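You operate a simulated robot arm through the tools that you are given. There is no shell and no other tool. Be economical: measure what you need, move in short steps, check, and stop when the job is done.

Carry out the task below with a simulated robot arm. There is one attempt and no reset: what you move stays moved.

TASK
Stand the impeller nut beside the flange brush. It goes on the side that lies toward x +1.0, y +0.0 (a direction in the base frame), with about 3 cm between them.

It is judged by the outcome, as a careful person would: the job done as asked, and still so three seconds after it is handed in. It fails if anything else is knocked over, pushed out of place, dropped, spilled or broken.

THE ROBOT
A 7-joint arm with a two-finger parallel gripper, fixed in place. Base frame: the origin is at the foot of the arm, x ahead of it, y to its left, z up; the work surface is at about z = 0. Lengths are in mm, angles in rad, forces in N, time in s.
With the tool pointing down near the work surface it reaches from about 220 to 580 mm from the base axis. Its first joint turns from -1.152 to 1.152 rad. Payload 2.5 kg.
Tool frame: the origin (TCP) lies between the finger pads and is the grasp point; the fingertips stand 23 mm ahead of it; z points along the fingers, y is the line along which they close. The gripper opens to 94 mm. The fingers are 38 mm wide and 10 mm thick; the gripper's body (54 by 96 mm) begins 39 mm behind the TCP.
Orientation is that of the tool frame in the base frame, as [roll, pitch, yaw] about the fixed x, y, z axes, in that order (R = Rz(yaw) Ry(pitch) Rx(roll)). With the fingers straight down and closing along the base's y, the tool's x points along the base's -x, its y along +y and its z along -z.

THE INTERFACE
- The arm moves only by the tool nudge_tool. Its argument "increments" is one flat list of numbers, 6 for each row, row after row: the shift along the tool's x, y, z in units of 300 mm (1.0 is 300 mm), then the turn, a rotation vector about the tool's x, y, z in units of 120 degrees (1.0 is 120 degrees). In form: [tx, ty, tz, rx, ry, rz, tx, ty, tz, rx, ry, rz, ...]. A call has 1 to 20 rows; each row is the pose to reach, as a shift and turn from the pose commanded when the call began, along the tool's axes at that moment. "gripper" is the finger opening in mm, from 0 to 94, set as the call begins (left out, the last holds). A call with a number of a shift or a turn outside -1 to 1 is refused whole. A row lasts 0.2 s, in which the tool goes at most 50 mm and 0.15 rad; a call with a longer step from one row to the next is refused whole, and so is a gripper value outside its range. A pose out of reach is approached as far as the arm can. The call stops where the force on the tool passes 40 N (or 10 N more than at its start, if that is more) or the arm is blocked; 0.2 s more then pass. The fingers move at their own pace (about 108 mm/s each) and stop on an object; they squeeze with about 45 N. The grip force told is the motor's: it shows also when the fingers shut on nothing. Time passes only in rows, and 0.2 s behind the last, so rows that repeat a pose let the fingers close. It gives the time, the measured TCP pose, the force on the tool (base axes), the opening and the grip force at its end, in the units of the frame above (readings bear some noise), and new pictures: "pictures" is both (left out), scene, wrist or none.
- Cameras (640 x 400 px; columns grow to the right, rows downward): "scene" is fixed at [111.5, -405.6, 552.8]; the picture's right is [0.92, -0.40, 0.00], its down [-0.20, -0.46, -0.86] and it looks along [0.34, 0.79, -0.51] (base axes); focal length 315 px, centre (320, 200). "wrist" rides on the gripper at [-39, 0, -44] in the tool frame; the picture's right is [0.00, -1.00, 0.00], its down [0.97, 0.00, -0.24] and it looks along [0.24, 0.00, 0.97] (tool axes); focal length 218 px, centre (320, 200).
- probe_pixels(camera, pixels): for up to 12 pixels [column, row] of the newest picture of that camera ("zoom" is the newest enlarged one), the place [x, y, z] in the base frame of the surface seen there, good to about 2 mm, but the place of the scene camera against the robot may be out by one fixed shift of up to 18 mm in any direction. No time passes.
- zoom(camera, box): a new picture of the part [left, top, right, bottom] of that camera's present view, enlarged. No time passes.
- job_done(): hands the job in; it is judged then, once.

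Work in short steps. Measure before you move; look again where a grasp or a placing could have gone wrong, and mend it. You have 60 turns and 120 pictures in all, the two below and enlarged ones among them. Open the gripper and draw the arm clear of the work before you hand the job in, unless the task says otherwise; then end with one line.

The tools are called after "Call:" as a command line: name --argument value ..., lists and objects as JSON in quotes. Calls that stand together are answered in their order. nudge_tool: Moves the arm, as the interface text tells. Its arguments: {"type":"object","properties":{"increments":{"type":"array","items":{"type":"number"}},"gripper":{"type":"number"},"pictures":{"type":"string","enum":["both","scene","wrist","none"]}},"required":["increments"]} The other tools are called the same way: probe_pixels (camera, pixels) gives the place of the surface under pixels of a picture; zoom (camera, box) takes an enlarged picture of a part of a camera's view; job_done () hands the job in.

At the start:

```text
t: 0.0
ee_pos: [246.7, 127.4, 270.6]
tcp_rot: [-3.141, -0.001, -3.141]
contact_force: [0.1, -0.3, 0.2]
opening: 93.8
grip_force: 0.0
```

scene: 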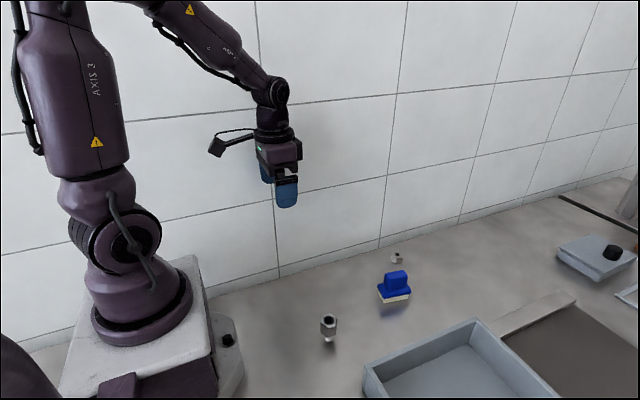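
wrist: 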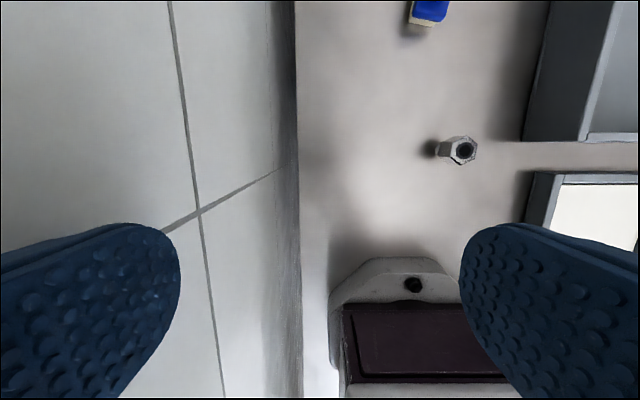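

The scene shows a hex part near (328,325), a blue brush-like item near (394,287), and a small item at (397,258). I'll zoom and probe them.

Call:
zoom --camera "scene" --box '[290, 230, 450, 350]'

Call:
probe_pixels --camera "scene" --pixels '[[328, 318], [328, 330], [328, 342], [395, 275], [395, 290], [395, 298], [380, 290], [409, 296], [397, 254], [397, 260], [350, 310], [420, 270]]'

Call:
probe_pixels --camera "wrist" --pixels '[[464, 150], [445, 148], [432, 10], [420, 22], [410, 20], [425, 148], [400, 150], [478, 150], [464, 137]]'

```text
3.33 times, centred on (370, 290) of scene
```

zoom: 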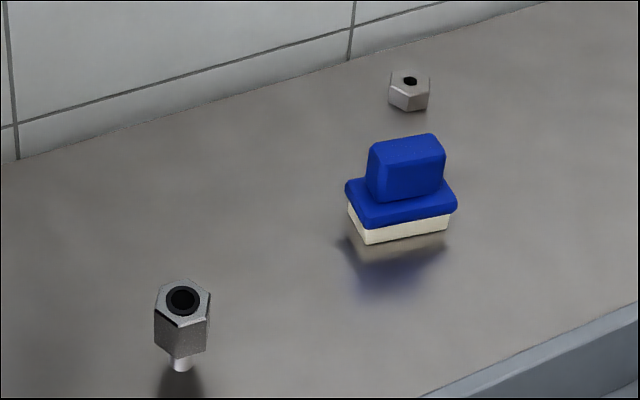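

```text
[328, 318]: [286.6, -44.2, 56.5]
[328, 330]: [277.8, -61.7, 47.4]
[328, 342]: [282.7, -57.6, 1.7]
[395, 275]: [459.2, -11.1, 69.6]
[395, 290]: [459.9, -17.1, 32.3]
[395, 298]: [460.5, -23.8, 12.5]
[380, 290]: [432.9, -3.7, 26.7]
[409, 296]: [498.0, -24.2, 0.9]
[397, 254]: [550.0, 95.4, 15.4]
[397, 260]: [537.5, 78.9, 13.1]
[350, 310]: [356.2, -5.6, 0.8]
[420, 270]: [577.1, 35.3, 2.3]
```

```text
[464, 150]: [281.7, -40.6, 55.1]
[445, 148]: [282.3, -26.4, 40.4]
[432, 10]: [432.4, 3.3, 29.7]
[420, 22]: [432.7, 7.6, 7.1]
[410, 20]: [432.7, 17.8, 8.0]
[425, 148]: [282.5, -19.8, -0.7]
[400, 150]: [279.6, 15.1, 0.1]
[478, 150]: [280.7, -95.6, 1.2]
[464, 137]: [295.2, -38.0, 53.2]
```

Two nut-like candidates exist; I look at both more closely, and at the right side of the scene.

Call:
zoom --camera "scene" --box '[308, 305, 348, 350]'

Call:
zoom --camera "scene" --box '[380, 245, 415, 270]'

Call:
zoom --camera "scene" --box '[440, 170, 640, 400]'

Call:
zoom --camera "wrist" --box '[400, 110, 520, 190]'

```text
8.89 times, centred on (328, 328) of scene
```

zoom: 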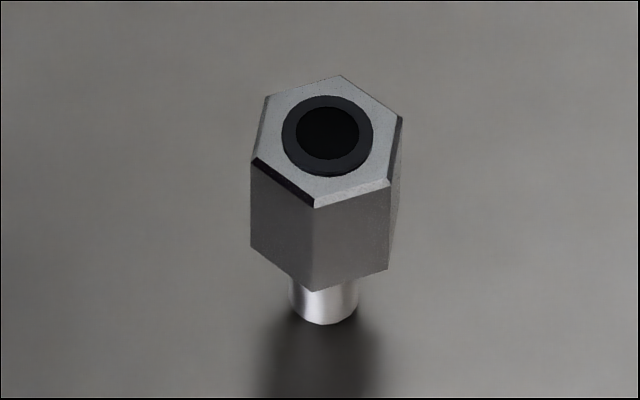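

```text
16.00 times, centred on (398, 258) of scene
```

zoom: 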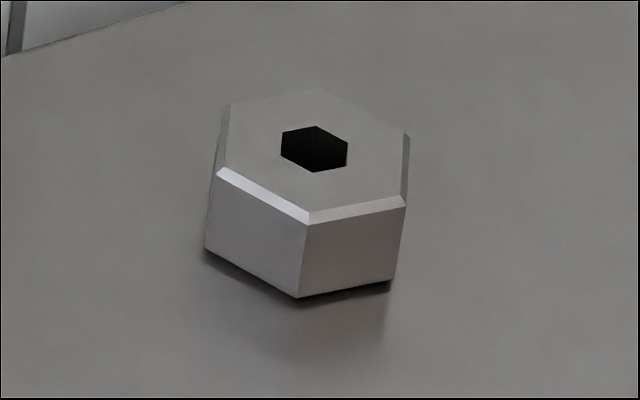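

```text
1.74 times, centred on (540, 285) of scene
```

zoom: 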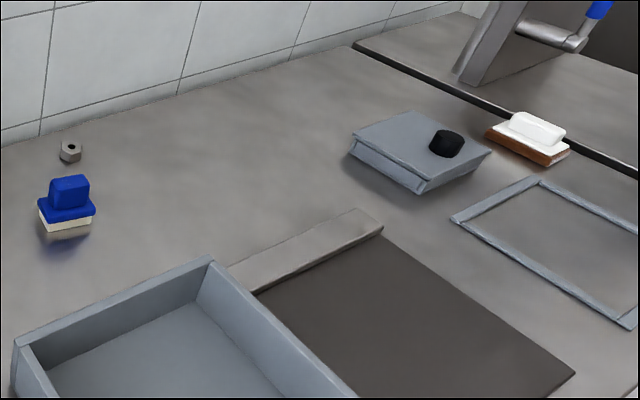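

```text
5.00 times, centred on (460, 150) of wrist
```

zoom: 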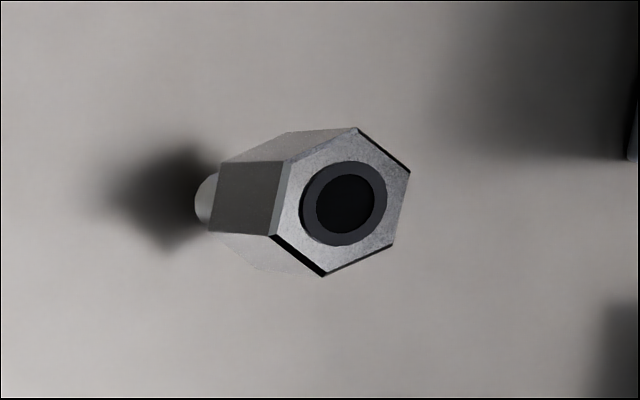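

Call:
zoom --camera "scene" --box '[580, 220, 640, 280]'

Call:
probe_pixels --camera "scene" --pixels '[[608, 246], [612, 252], [632, 250], [590, 262], [625, 205], [560, 260], [379, 297], [381, 303], [409, 300], [455, 320], [500, 322], [375, 375]]'

```text
6.67 times, centred on (610, 250) of scene
```

zoom: 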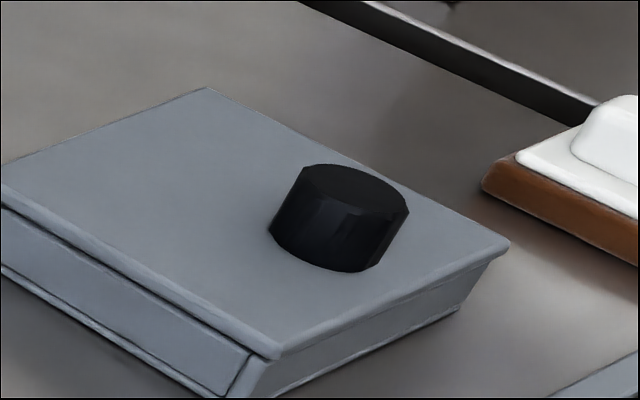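

```text
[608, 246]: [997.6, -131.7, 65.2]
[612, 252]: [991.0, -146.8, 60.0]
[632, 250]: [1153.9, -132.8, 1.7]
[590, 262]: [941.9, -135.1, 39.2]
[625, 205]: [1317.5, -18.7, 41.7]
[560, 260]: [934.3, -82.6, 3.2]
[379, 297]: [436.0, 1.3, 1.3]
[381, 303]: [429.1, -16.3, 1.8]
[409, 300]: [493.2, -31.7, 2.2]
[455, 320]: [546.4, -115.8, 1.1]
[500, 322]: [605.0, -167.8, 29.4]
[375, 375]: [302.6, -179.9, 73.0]
```

The right-hand items are background and out of reach; the tall part has a bore and stem (nozzle-like). The plain hex nut near (545,88) is the impeller nut, and the blue brush is the flange brush. I move over them to get wrist-camera measurements.

Call:
nudge_tool --increments '[-0.13, -0.0486, 0.011, 0, 0, 0, -0.26, -0.097, 0.022, 0, 0, 0, -0.39, -0.146, 0.033, 0, 0, 0, -0.52, -0.194, 0.044, 0, 0, 0, -0.65, -0.243, 0.055, 0, 0, 0, -0.777, -0.291, 0.0667, 0, 0, 0, -0.777, -0.291, 0.0667, 0, 0, 0]' --pictures "both"

```text
t: 1.6
ee_pos: [480.0, 42.2, 253.4]
tcp_rot: [-3.14, 0.001, 3.14]
contact_force: [0.6, -0.5, -0.1]
opening: 94.1
grip_force: 0.0
```

scene: 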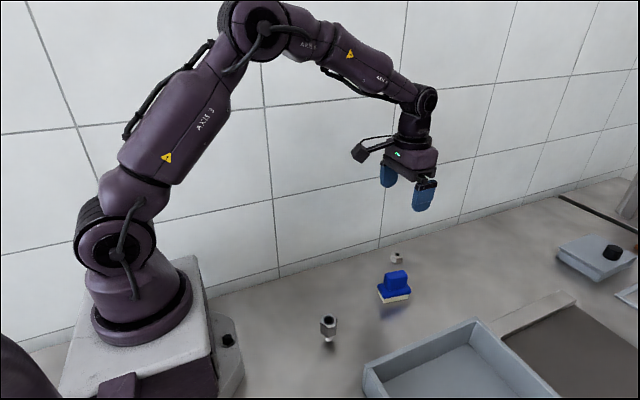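
wrist: 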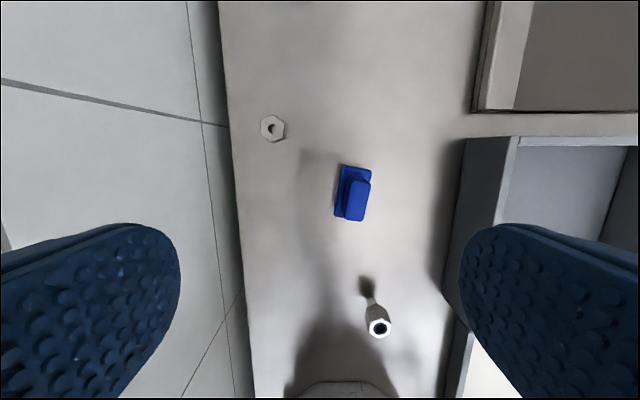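

Call:
zoom --camera "wrist" --box '[240, 100, 400, 230]'

Call:
probe_pixels --camera "wrist" --pixels '[[273, 119], [273, 140], [263, 129], [283, 129], [342, 167], [370, 170], [337, 214], [360, 218], [355, 200], [336, 190], [268, 120], [281, 120]]'

```text
3.08 times, centred on (320, 165) of wrist
```

zoom: 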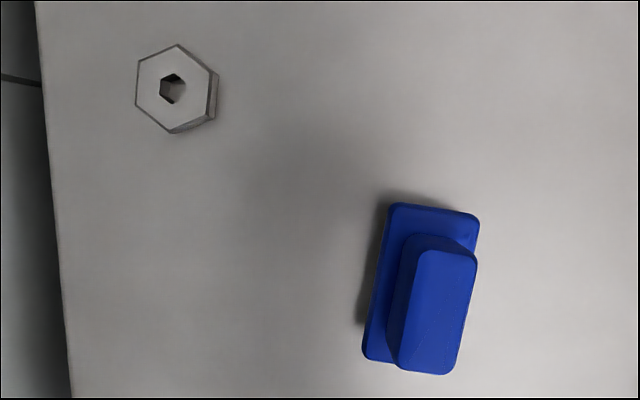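

```text
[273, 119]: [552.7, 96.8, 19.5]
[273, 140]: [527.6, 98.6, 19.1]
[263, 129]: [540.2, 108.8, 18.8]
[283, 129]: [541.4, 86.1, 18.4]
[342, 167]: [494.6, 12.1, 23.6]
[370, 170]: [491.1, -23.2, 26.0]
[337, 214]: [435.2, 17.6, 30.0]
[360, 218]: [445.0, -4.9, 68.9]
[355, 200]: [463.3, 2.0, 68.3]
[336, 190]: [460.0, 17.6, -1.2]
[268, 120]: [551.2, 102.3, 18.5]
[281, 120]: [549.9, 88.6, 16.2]
```

Call:
probe_pixels --camera "zoom" --pixels '[[178, 47], [140, 64], [138, 102], [168, 129], [206, 114], [208, 73], [398, 208], [474, 218], [368, 355], [435, 370], [194, 60], [190, 92]]'

```text
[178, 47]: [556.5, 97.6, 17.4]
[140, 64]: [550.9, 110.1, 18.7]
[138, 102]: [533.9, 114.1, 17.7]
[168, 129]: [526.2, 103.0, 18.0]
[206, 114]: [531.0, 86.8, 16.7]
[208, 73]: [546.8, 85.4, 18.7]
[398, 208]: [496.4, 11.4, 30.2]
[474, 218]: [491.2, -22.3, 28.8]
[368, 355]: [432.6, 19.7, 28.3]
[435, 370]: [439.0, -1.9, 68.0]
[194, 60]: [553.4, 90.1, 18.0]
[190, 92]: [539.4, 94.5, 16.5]
```

Nut centre is about (541, 99.5), ~26 mm across flats, 18 high, flats ~9° off the x axis. Checking the wall clearance on the left before descending.

Call:
probe_pixels --camera "wrist" --pixels '[[215, 130], [228, 130], [240, 130], [222, 60], [200, 100]]'

Call:
nudge_tool --increments '[-0.07, 0.065, 0.1, 0, 0, 0.04, -0.14, 0.13, 0.2, 0, 0, 0.075, -0.203, 0.191, 0.3, 0, 0, 0.075, -0.203, 0.191, 0.4, 0, 0, 0.075, -0.203, 0.191, 0.5, 0, 0, 0.075, -0.203, 0.191, 0.5, 0, 0, 0.075]' --gripper 56

```text
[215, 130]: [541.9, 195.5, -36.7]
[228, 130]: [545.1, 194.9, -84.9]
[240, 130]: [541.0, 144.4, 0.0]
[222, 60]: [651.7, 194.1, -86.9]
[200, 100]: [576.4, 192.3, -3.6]
```

```text
t: 3.0
ee_pos: [540.7, 96.6, 104.3]
tcp_rot: [3.141, -0.001, 2.985]
contact_force: [-0.2, -0.2, -1.0]
opening: 55.9
grip_force: 0.1
```

scene: 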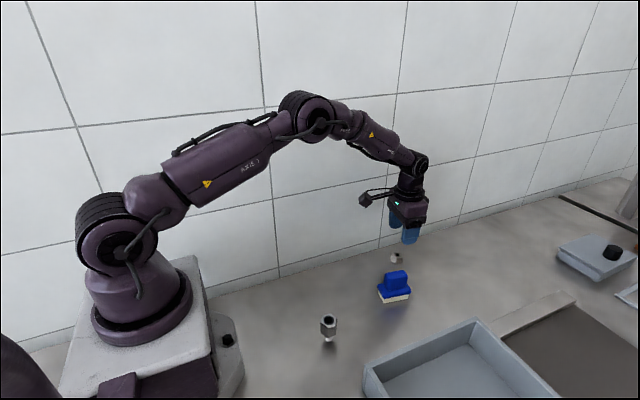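
wrist: 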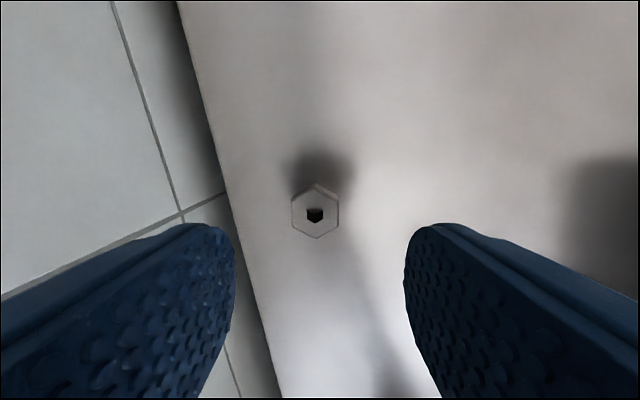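

The nut at (315,211) looks aligned with the fingers (flats vertical). Probing for the exact centre.

Call:
probe_pixels --camera "wrist" --pixels '[[294, 212], [337, 212], [315, 236], [315, 192], [300, 211], [330, 211], [315, 228]]'

```text
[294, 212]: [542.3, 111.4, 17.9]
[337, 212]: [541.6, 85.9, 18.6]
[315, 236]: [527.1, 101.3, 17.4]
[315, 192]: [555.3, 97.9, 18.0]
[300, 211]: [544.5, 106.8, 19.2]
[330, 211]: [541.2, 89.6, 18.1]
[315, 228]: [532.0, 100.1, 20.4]
```

Centre about (541.5, 99): descending to TCP z≈26 (tips ~3 mm above the surface), then closing.

Call:
nudge_tool --increments '[0, 0.007, 0.1, 0, 0, 0, 0, 0.007, 0.18, 0, 0, 0, 0, 0.007, 0.23, 0, 0, 0, 0, 0.007, 0.26, 0, 0, 0, 0, 0.007, 0.26, 0, 0, 0]' --pictures "wrist"

```text
t: 4.2
ee_pos: [541.3, 101.7, 23.9]
tcp_rot: [-3.142, -0.001, 2.985]
contact_force: [-0.4, -0.1, -0.5]
opening: 55.9
grip_force: 0.1
```

wrist: 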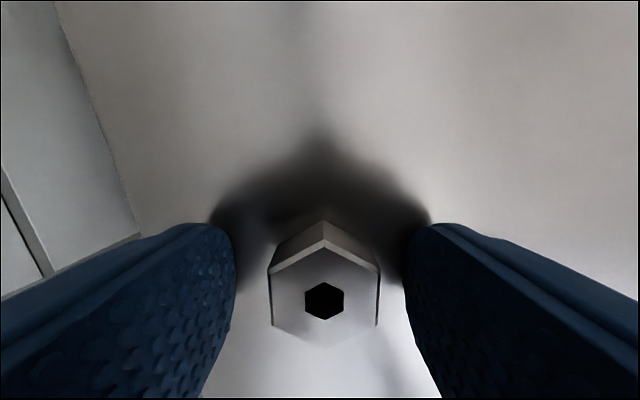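

The nut is centred between the fingers (324,300). Closing.

Call:
nudge_tool --increments '[0, 0, 0, 0, 0, 0, 0, 0, 0, 0, 0, 0, 0, 0, 0, 0, 0, 0]' --gripper 10 --pictures "wrist"

```text
t: 5.0
ee_pos: [541.0, 100.8, 24.1]
tcp_rot: [3.142, 0.0, 2.983]
contact_force: [0.0, 0.3, 0.4]
opening: 28.6
grip_force: 44.8
```

wrist: 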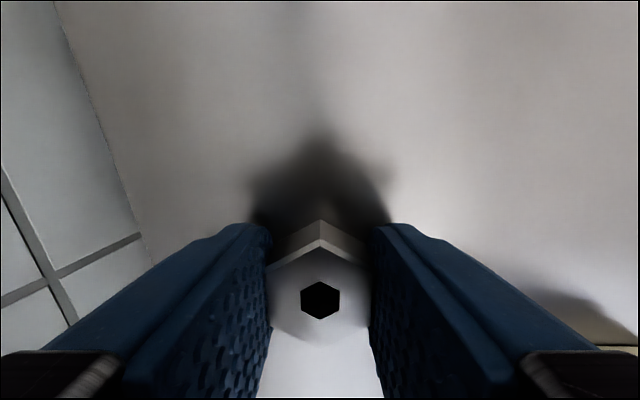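

Held (opening 28.6 mm, grip 44.8 N). Lift 80 mm, then shift to (542, -2).

Call:
nudge_tool --increments '[0, 0, -0.08, 0, 0, 0, 0, 0, -0.18, 0, 0, 0, 0, 0, -0.267, 0, 0, 0, -0.019, -0.113, -0.267, 0, 0, 0, -0.038, -0.225, -0.267, 0, 0, 0, -0.0575, -0.338, -0.267, 0, 0, 0, -0.0575, -0.338, -0.267, 0, 0, 0]'

```text
t: 6.6
ee_pos: [541.9, -2.6, 103.8]
tcp_rot: [-3.141, -0.001, 2.985]
contact_force: [0.1, -0.1, -0.1]
opening: 28.7
grip_force: 45.2
```

scene: 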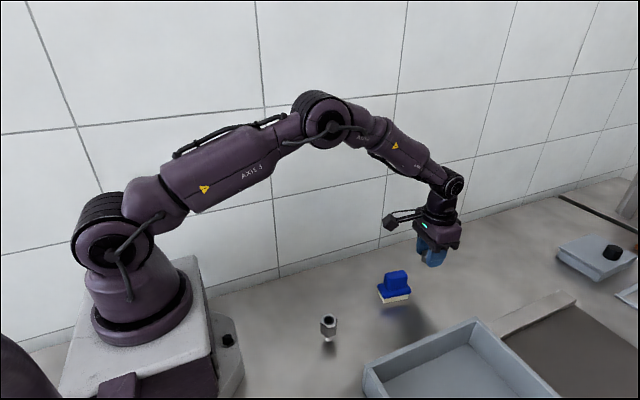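
wrist: 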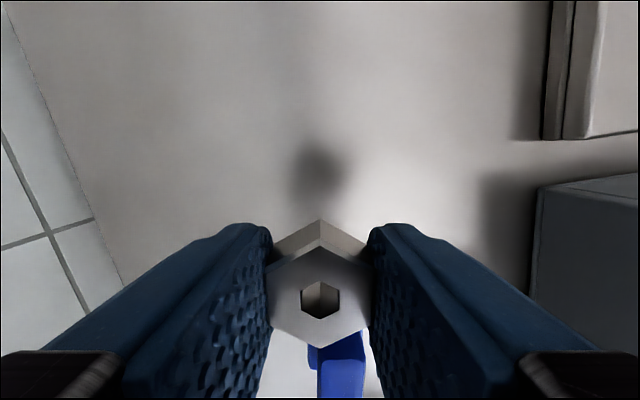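

Brush is partly visible at (335,365). Probing its +x edge and the tray's nearest side before lowering.

Call:
probe_pixels --camera "wrist" --pixels '[[313, 348], [313, 355], [340, 350], [350, 345], [360, 338], [540, 200], [545, 188], [321, 345], [320, 258]]'

Call:
zoom --camera "wrist" --box '[260, 320, 388, 400]'

```text
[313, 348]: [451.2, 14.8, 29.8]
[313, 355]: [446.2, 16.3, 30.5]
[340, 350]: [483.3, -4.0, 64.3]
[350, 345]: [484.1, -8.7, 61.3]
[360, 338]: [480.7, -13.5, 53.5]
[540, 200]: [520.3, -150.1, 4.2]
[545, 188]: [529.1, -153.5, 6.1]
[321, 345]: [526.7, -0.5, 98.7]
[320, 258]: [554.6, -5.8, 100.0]
```

```text
5.00 times, centred on (324, 360) of wrist
```

zoom: 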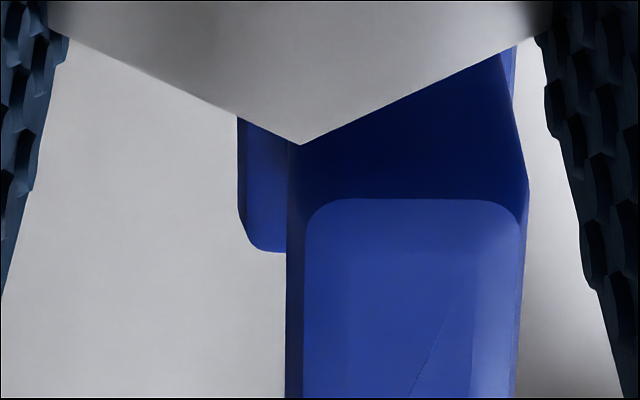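

Nut's near vertex at x≈526, brush's edge ≈496, gap ≈30. Lowering back to the grasp height.

Call:
nudge_tool --increments '[0, 0, 0.09, 0, 0, 0, 0, 0, 0.17, 0, 0, 0, 0, 0, 0.22, 0, 0, 0, 0, 0, 0.25, 0, 0, 0, 0, 0, 0.266, 0, 0, 0, 0, 0, 0.266, 0, 0, 0]'

```text
t: 8.0
ee_pos: [543.7, -1.3, 23.3]
tcp_rot: [3.141, 0.0, 2.984]
contact_force: [-4.1, -0.7, 9.5]
opening: 28.9
grip_force: 44.7
```

scene: 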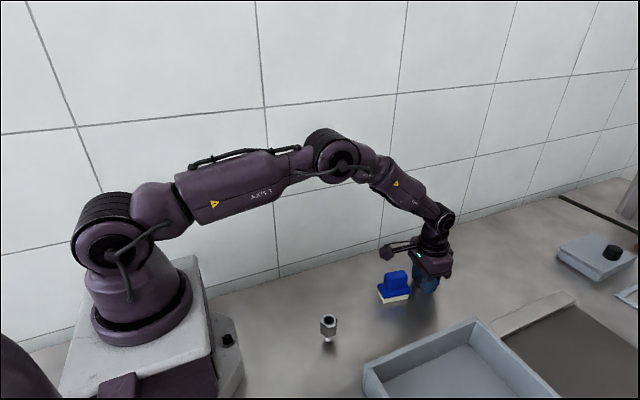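
wrist: 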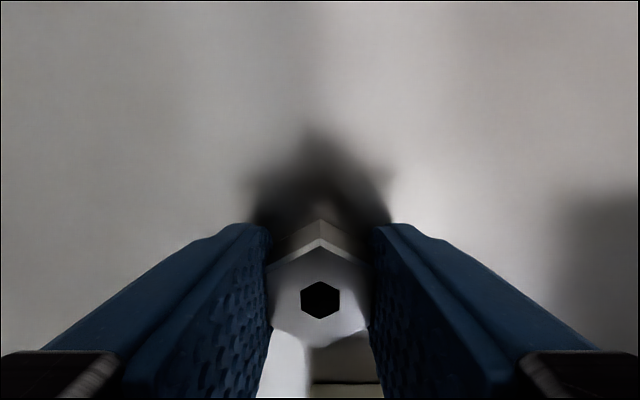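

The nut touches down (9.5 N up). Opening the fingers, then rising straight up.

Call:
nudge_tool --increments '[0, 0, 0, 0, 0, 0, 0, 0, 0, 0, 0, 0]' --gripper 60 --pictures "none"

Call:
nudge_tool --increments '[0, 0, -0.05, 0, 0, 0, 0, 0, -0.15, 0, 0, 0, 0, 0, -0.3, 0, 0, 0, 0, 0, -0.45, 0, 0, 0, 0, 0, -0.6, 0, 0, 0, 0, 0, -0.7, 0, 0, 0, 0, 0, -0.7, 0, 0, 0]'

```text
t: 8.6
ee_pos: [543.1, -0.8, 23.2]
tcp_rot: [3.139, 0.001, 2.985]
contact_force: [2.7, 4.1, 6.0]
opening: 57.8
grip_force: 0.1
```

```text
t: 10.2
ee_pos: [539.6, -4.2, 238.9]
tcp_rot: [3.141, -0.002, 2.986]
contact_force: [0.4, -0.4, 0.2]
opening: 60.0
grip_force: 0.1
```

scene: 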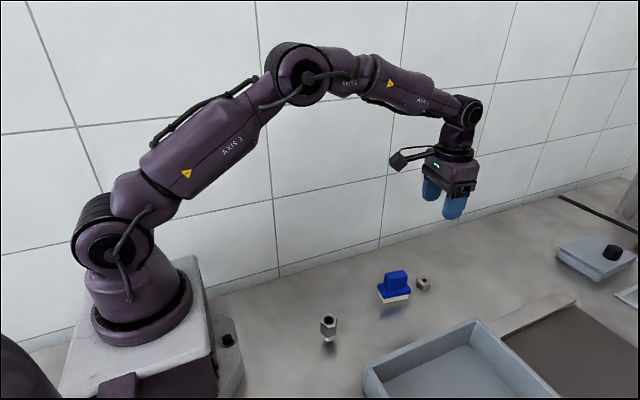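
wrist: 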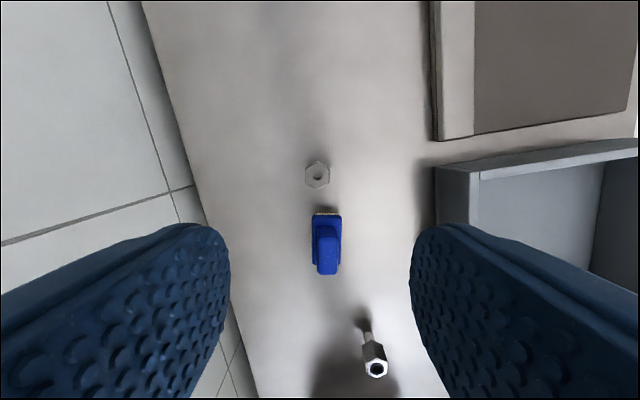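

The nut stands at (317,174) in the wrist view. Measuring the gap.

Call:
zoom --camera "wrist" --box '[272, 150, 384, 220]'

Call:
probe_pixels --camera "wrist" --pixels '[[317, 187], [317, 162], [306, 174], [329, 174], [316, 214], [326, 214], [338, 214], [327, 217]]'

```text
5.71 times, centred on (328, 185) of wrist
```

zoom: 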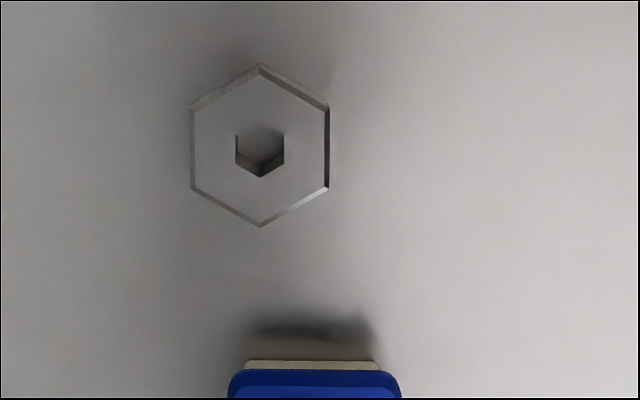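

```text
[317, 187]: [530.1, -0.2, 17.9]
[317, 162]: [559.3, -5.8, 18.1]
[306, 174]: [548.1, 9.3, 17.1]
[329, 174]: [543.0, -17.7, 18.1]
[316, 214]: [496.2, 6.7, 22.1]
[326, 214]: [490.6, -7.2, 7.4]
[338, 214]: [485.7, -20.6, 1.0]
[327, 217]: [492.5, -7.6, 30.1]
```

Call:
probe_pixels --camera "zoom" --pixels '[[260, 222], [258, 224], [262, 224], [310, 374], [280, 376], [350, 376], [310, 380], [310, 365], [270, 365], [350, 365], [260, 70], [261, 150]]'

```text
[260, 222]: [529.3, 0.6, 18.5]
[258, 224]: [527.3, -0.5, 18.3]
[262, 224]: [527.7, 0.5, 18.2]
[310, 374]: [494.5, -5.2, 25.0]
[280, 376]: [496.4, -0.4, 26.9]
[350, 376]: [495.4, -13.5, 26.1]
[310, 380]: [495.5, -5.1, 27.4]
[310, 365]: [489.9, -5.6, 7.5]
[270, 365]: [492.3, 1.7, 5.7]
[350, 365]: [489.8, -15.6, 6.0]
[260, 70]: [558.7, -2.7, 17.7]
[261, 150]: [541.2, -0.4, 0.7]
```

The gap is about 32 mm along +x, the nut is level and upright, nothing else moved, and the arm is clear with the gripper open.

Call:
job_done

```text
The job is handed in.
```

The impeller nut now stands on the +x side of the flange brush, with a measured gap of about 32 mm. Two hex parts were on the table; I took the plain hex nut to be the impeller nut and left the taller hex part with a stem where it was.
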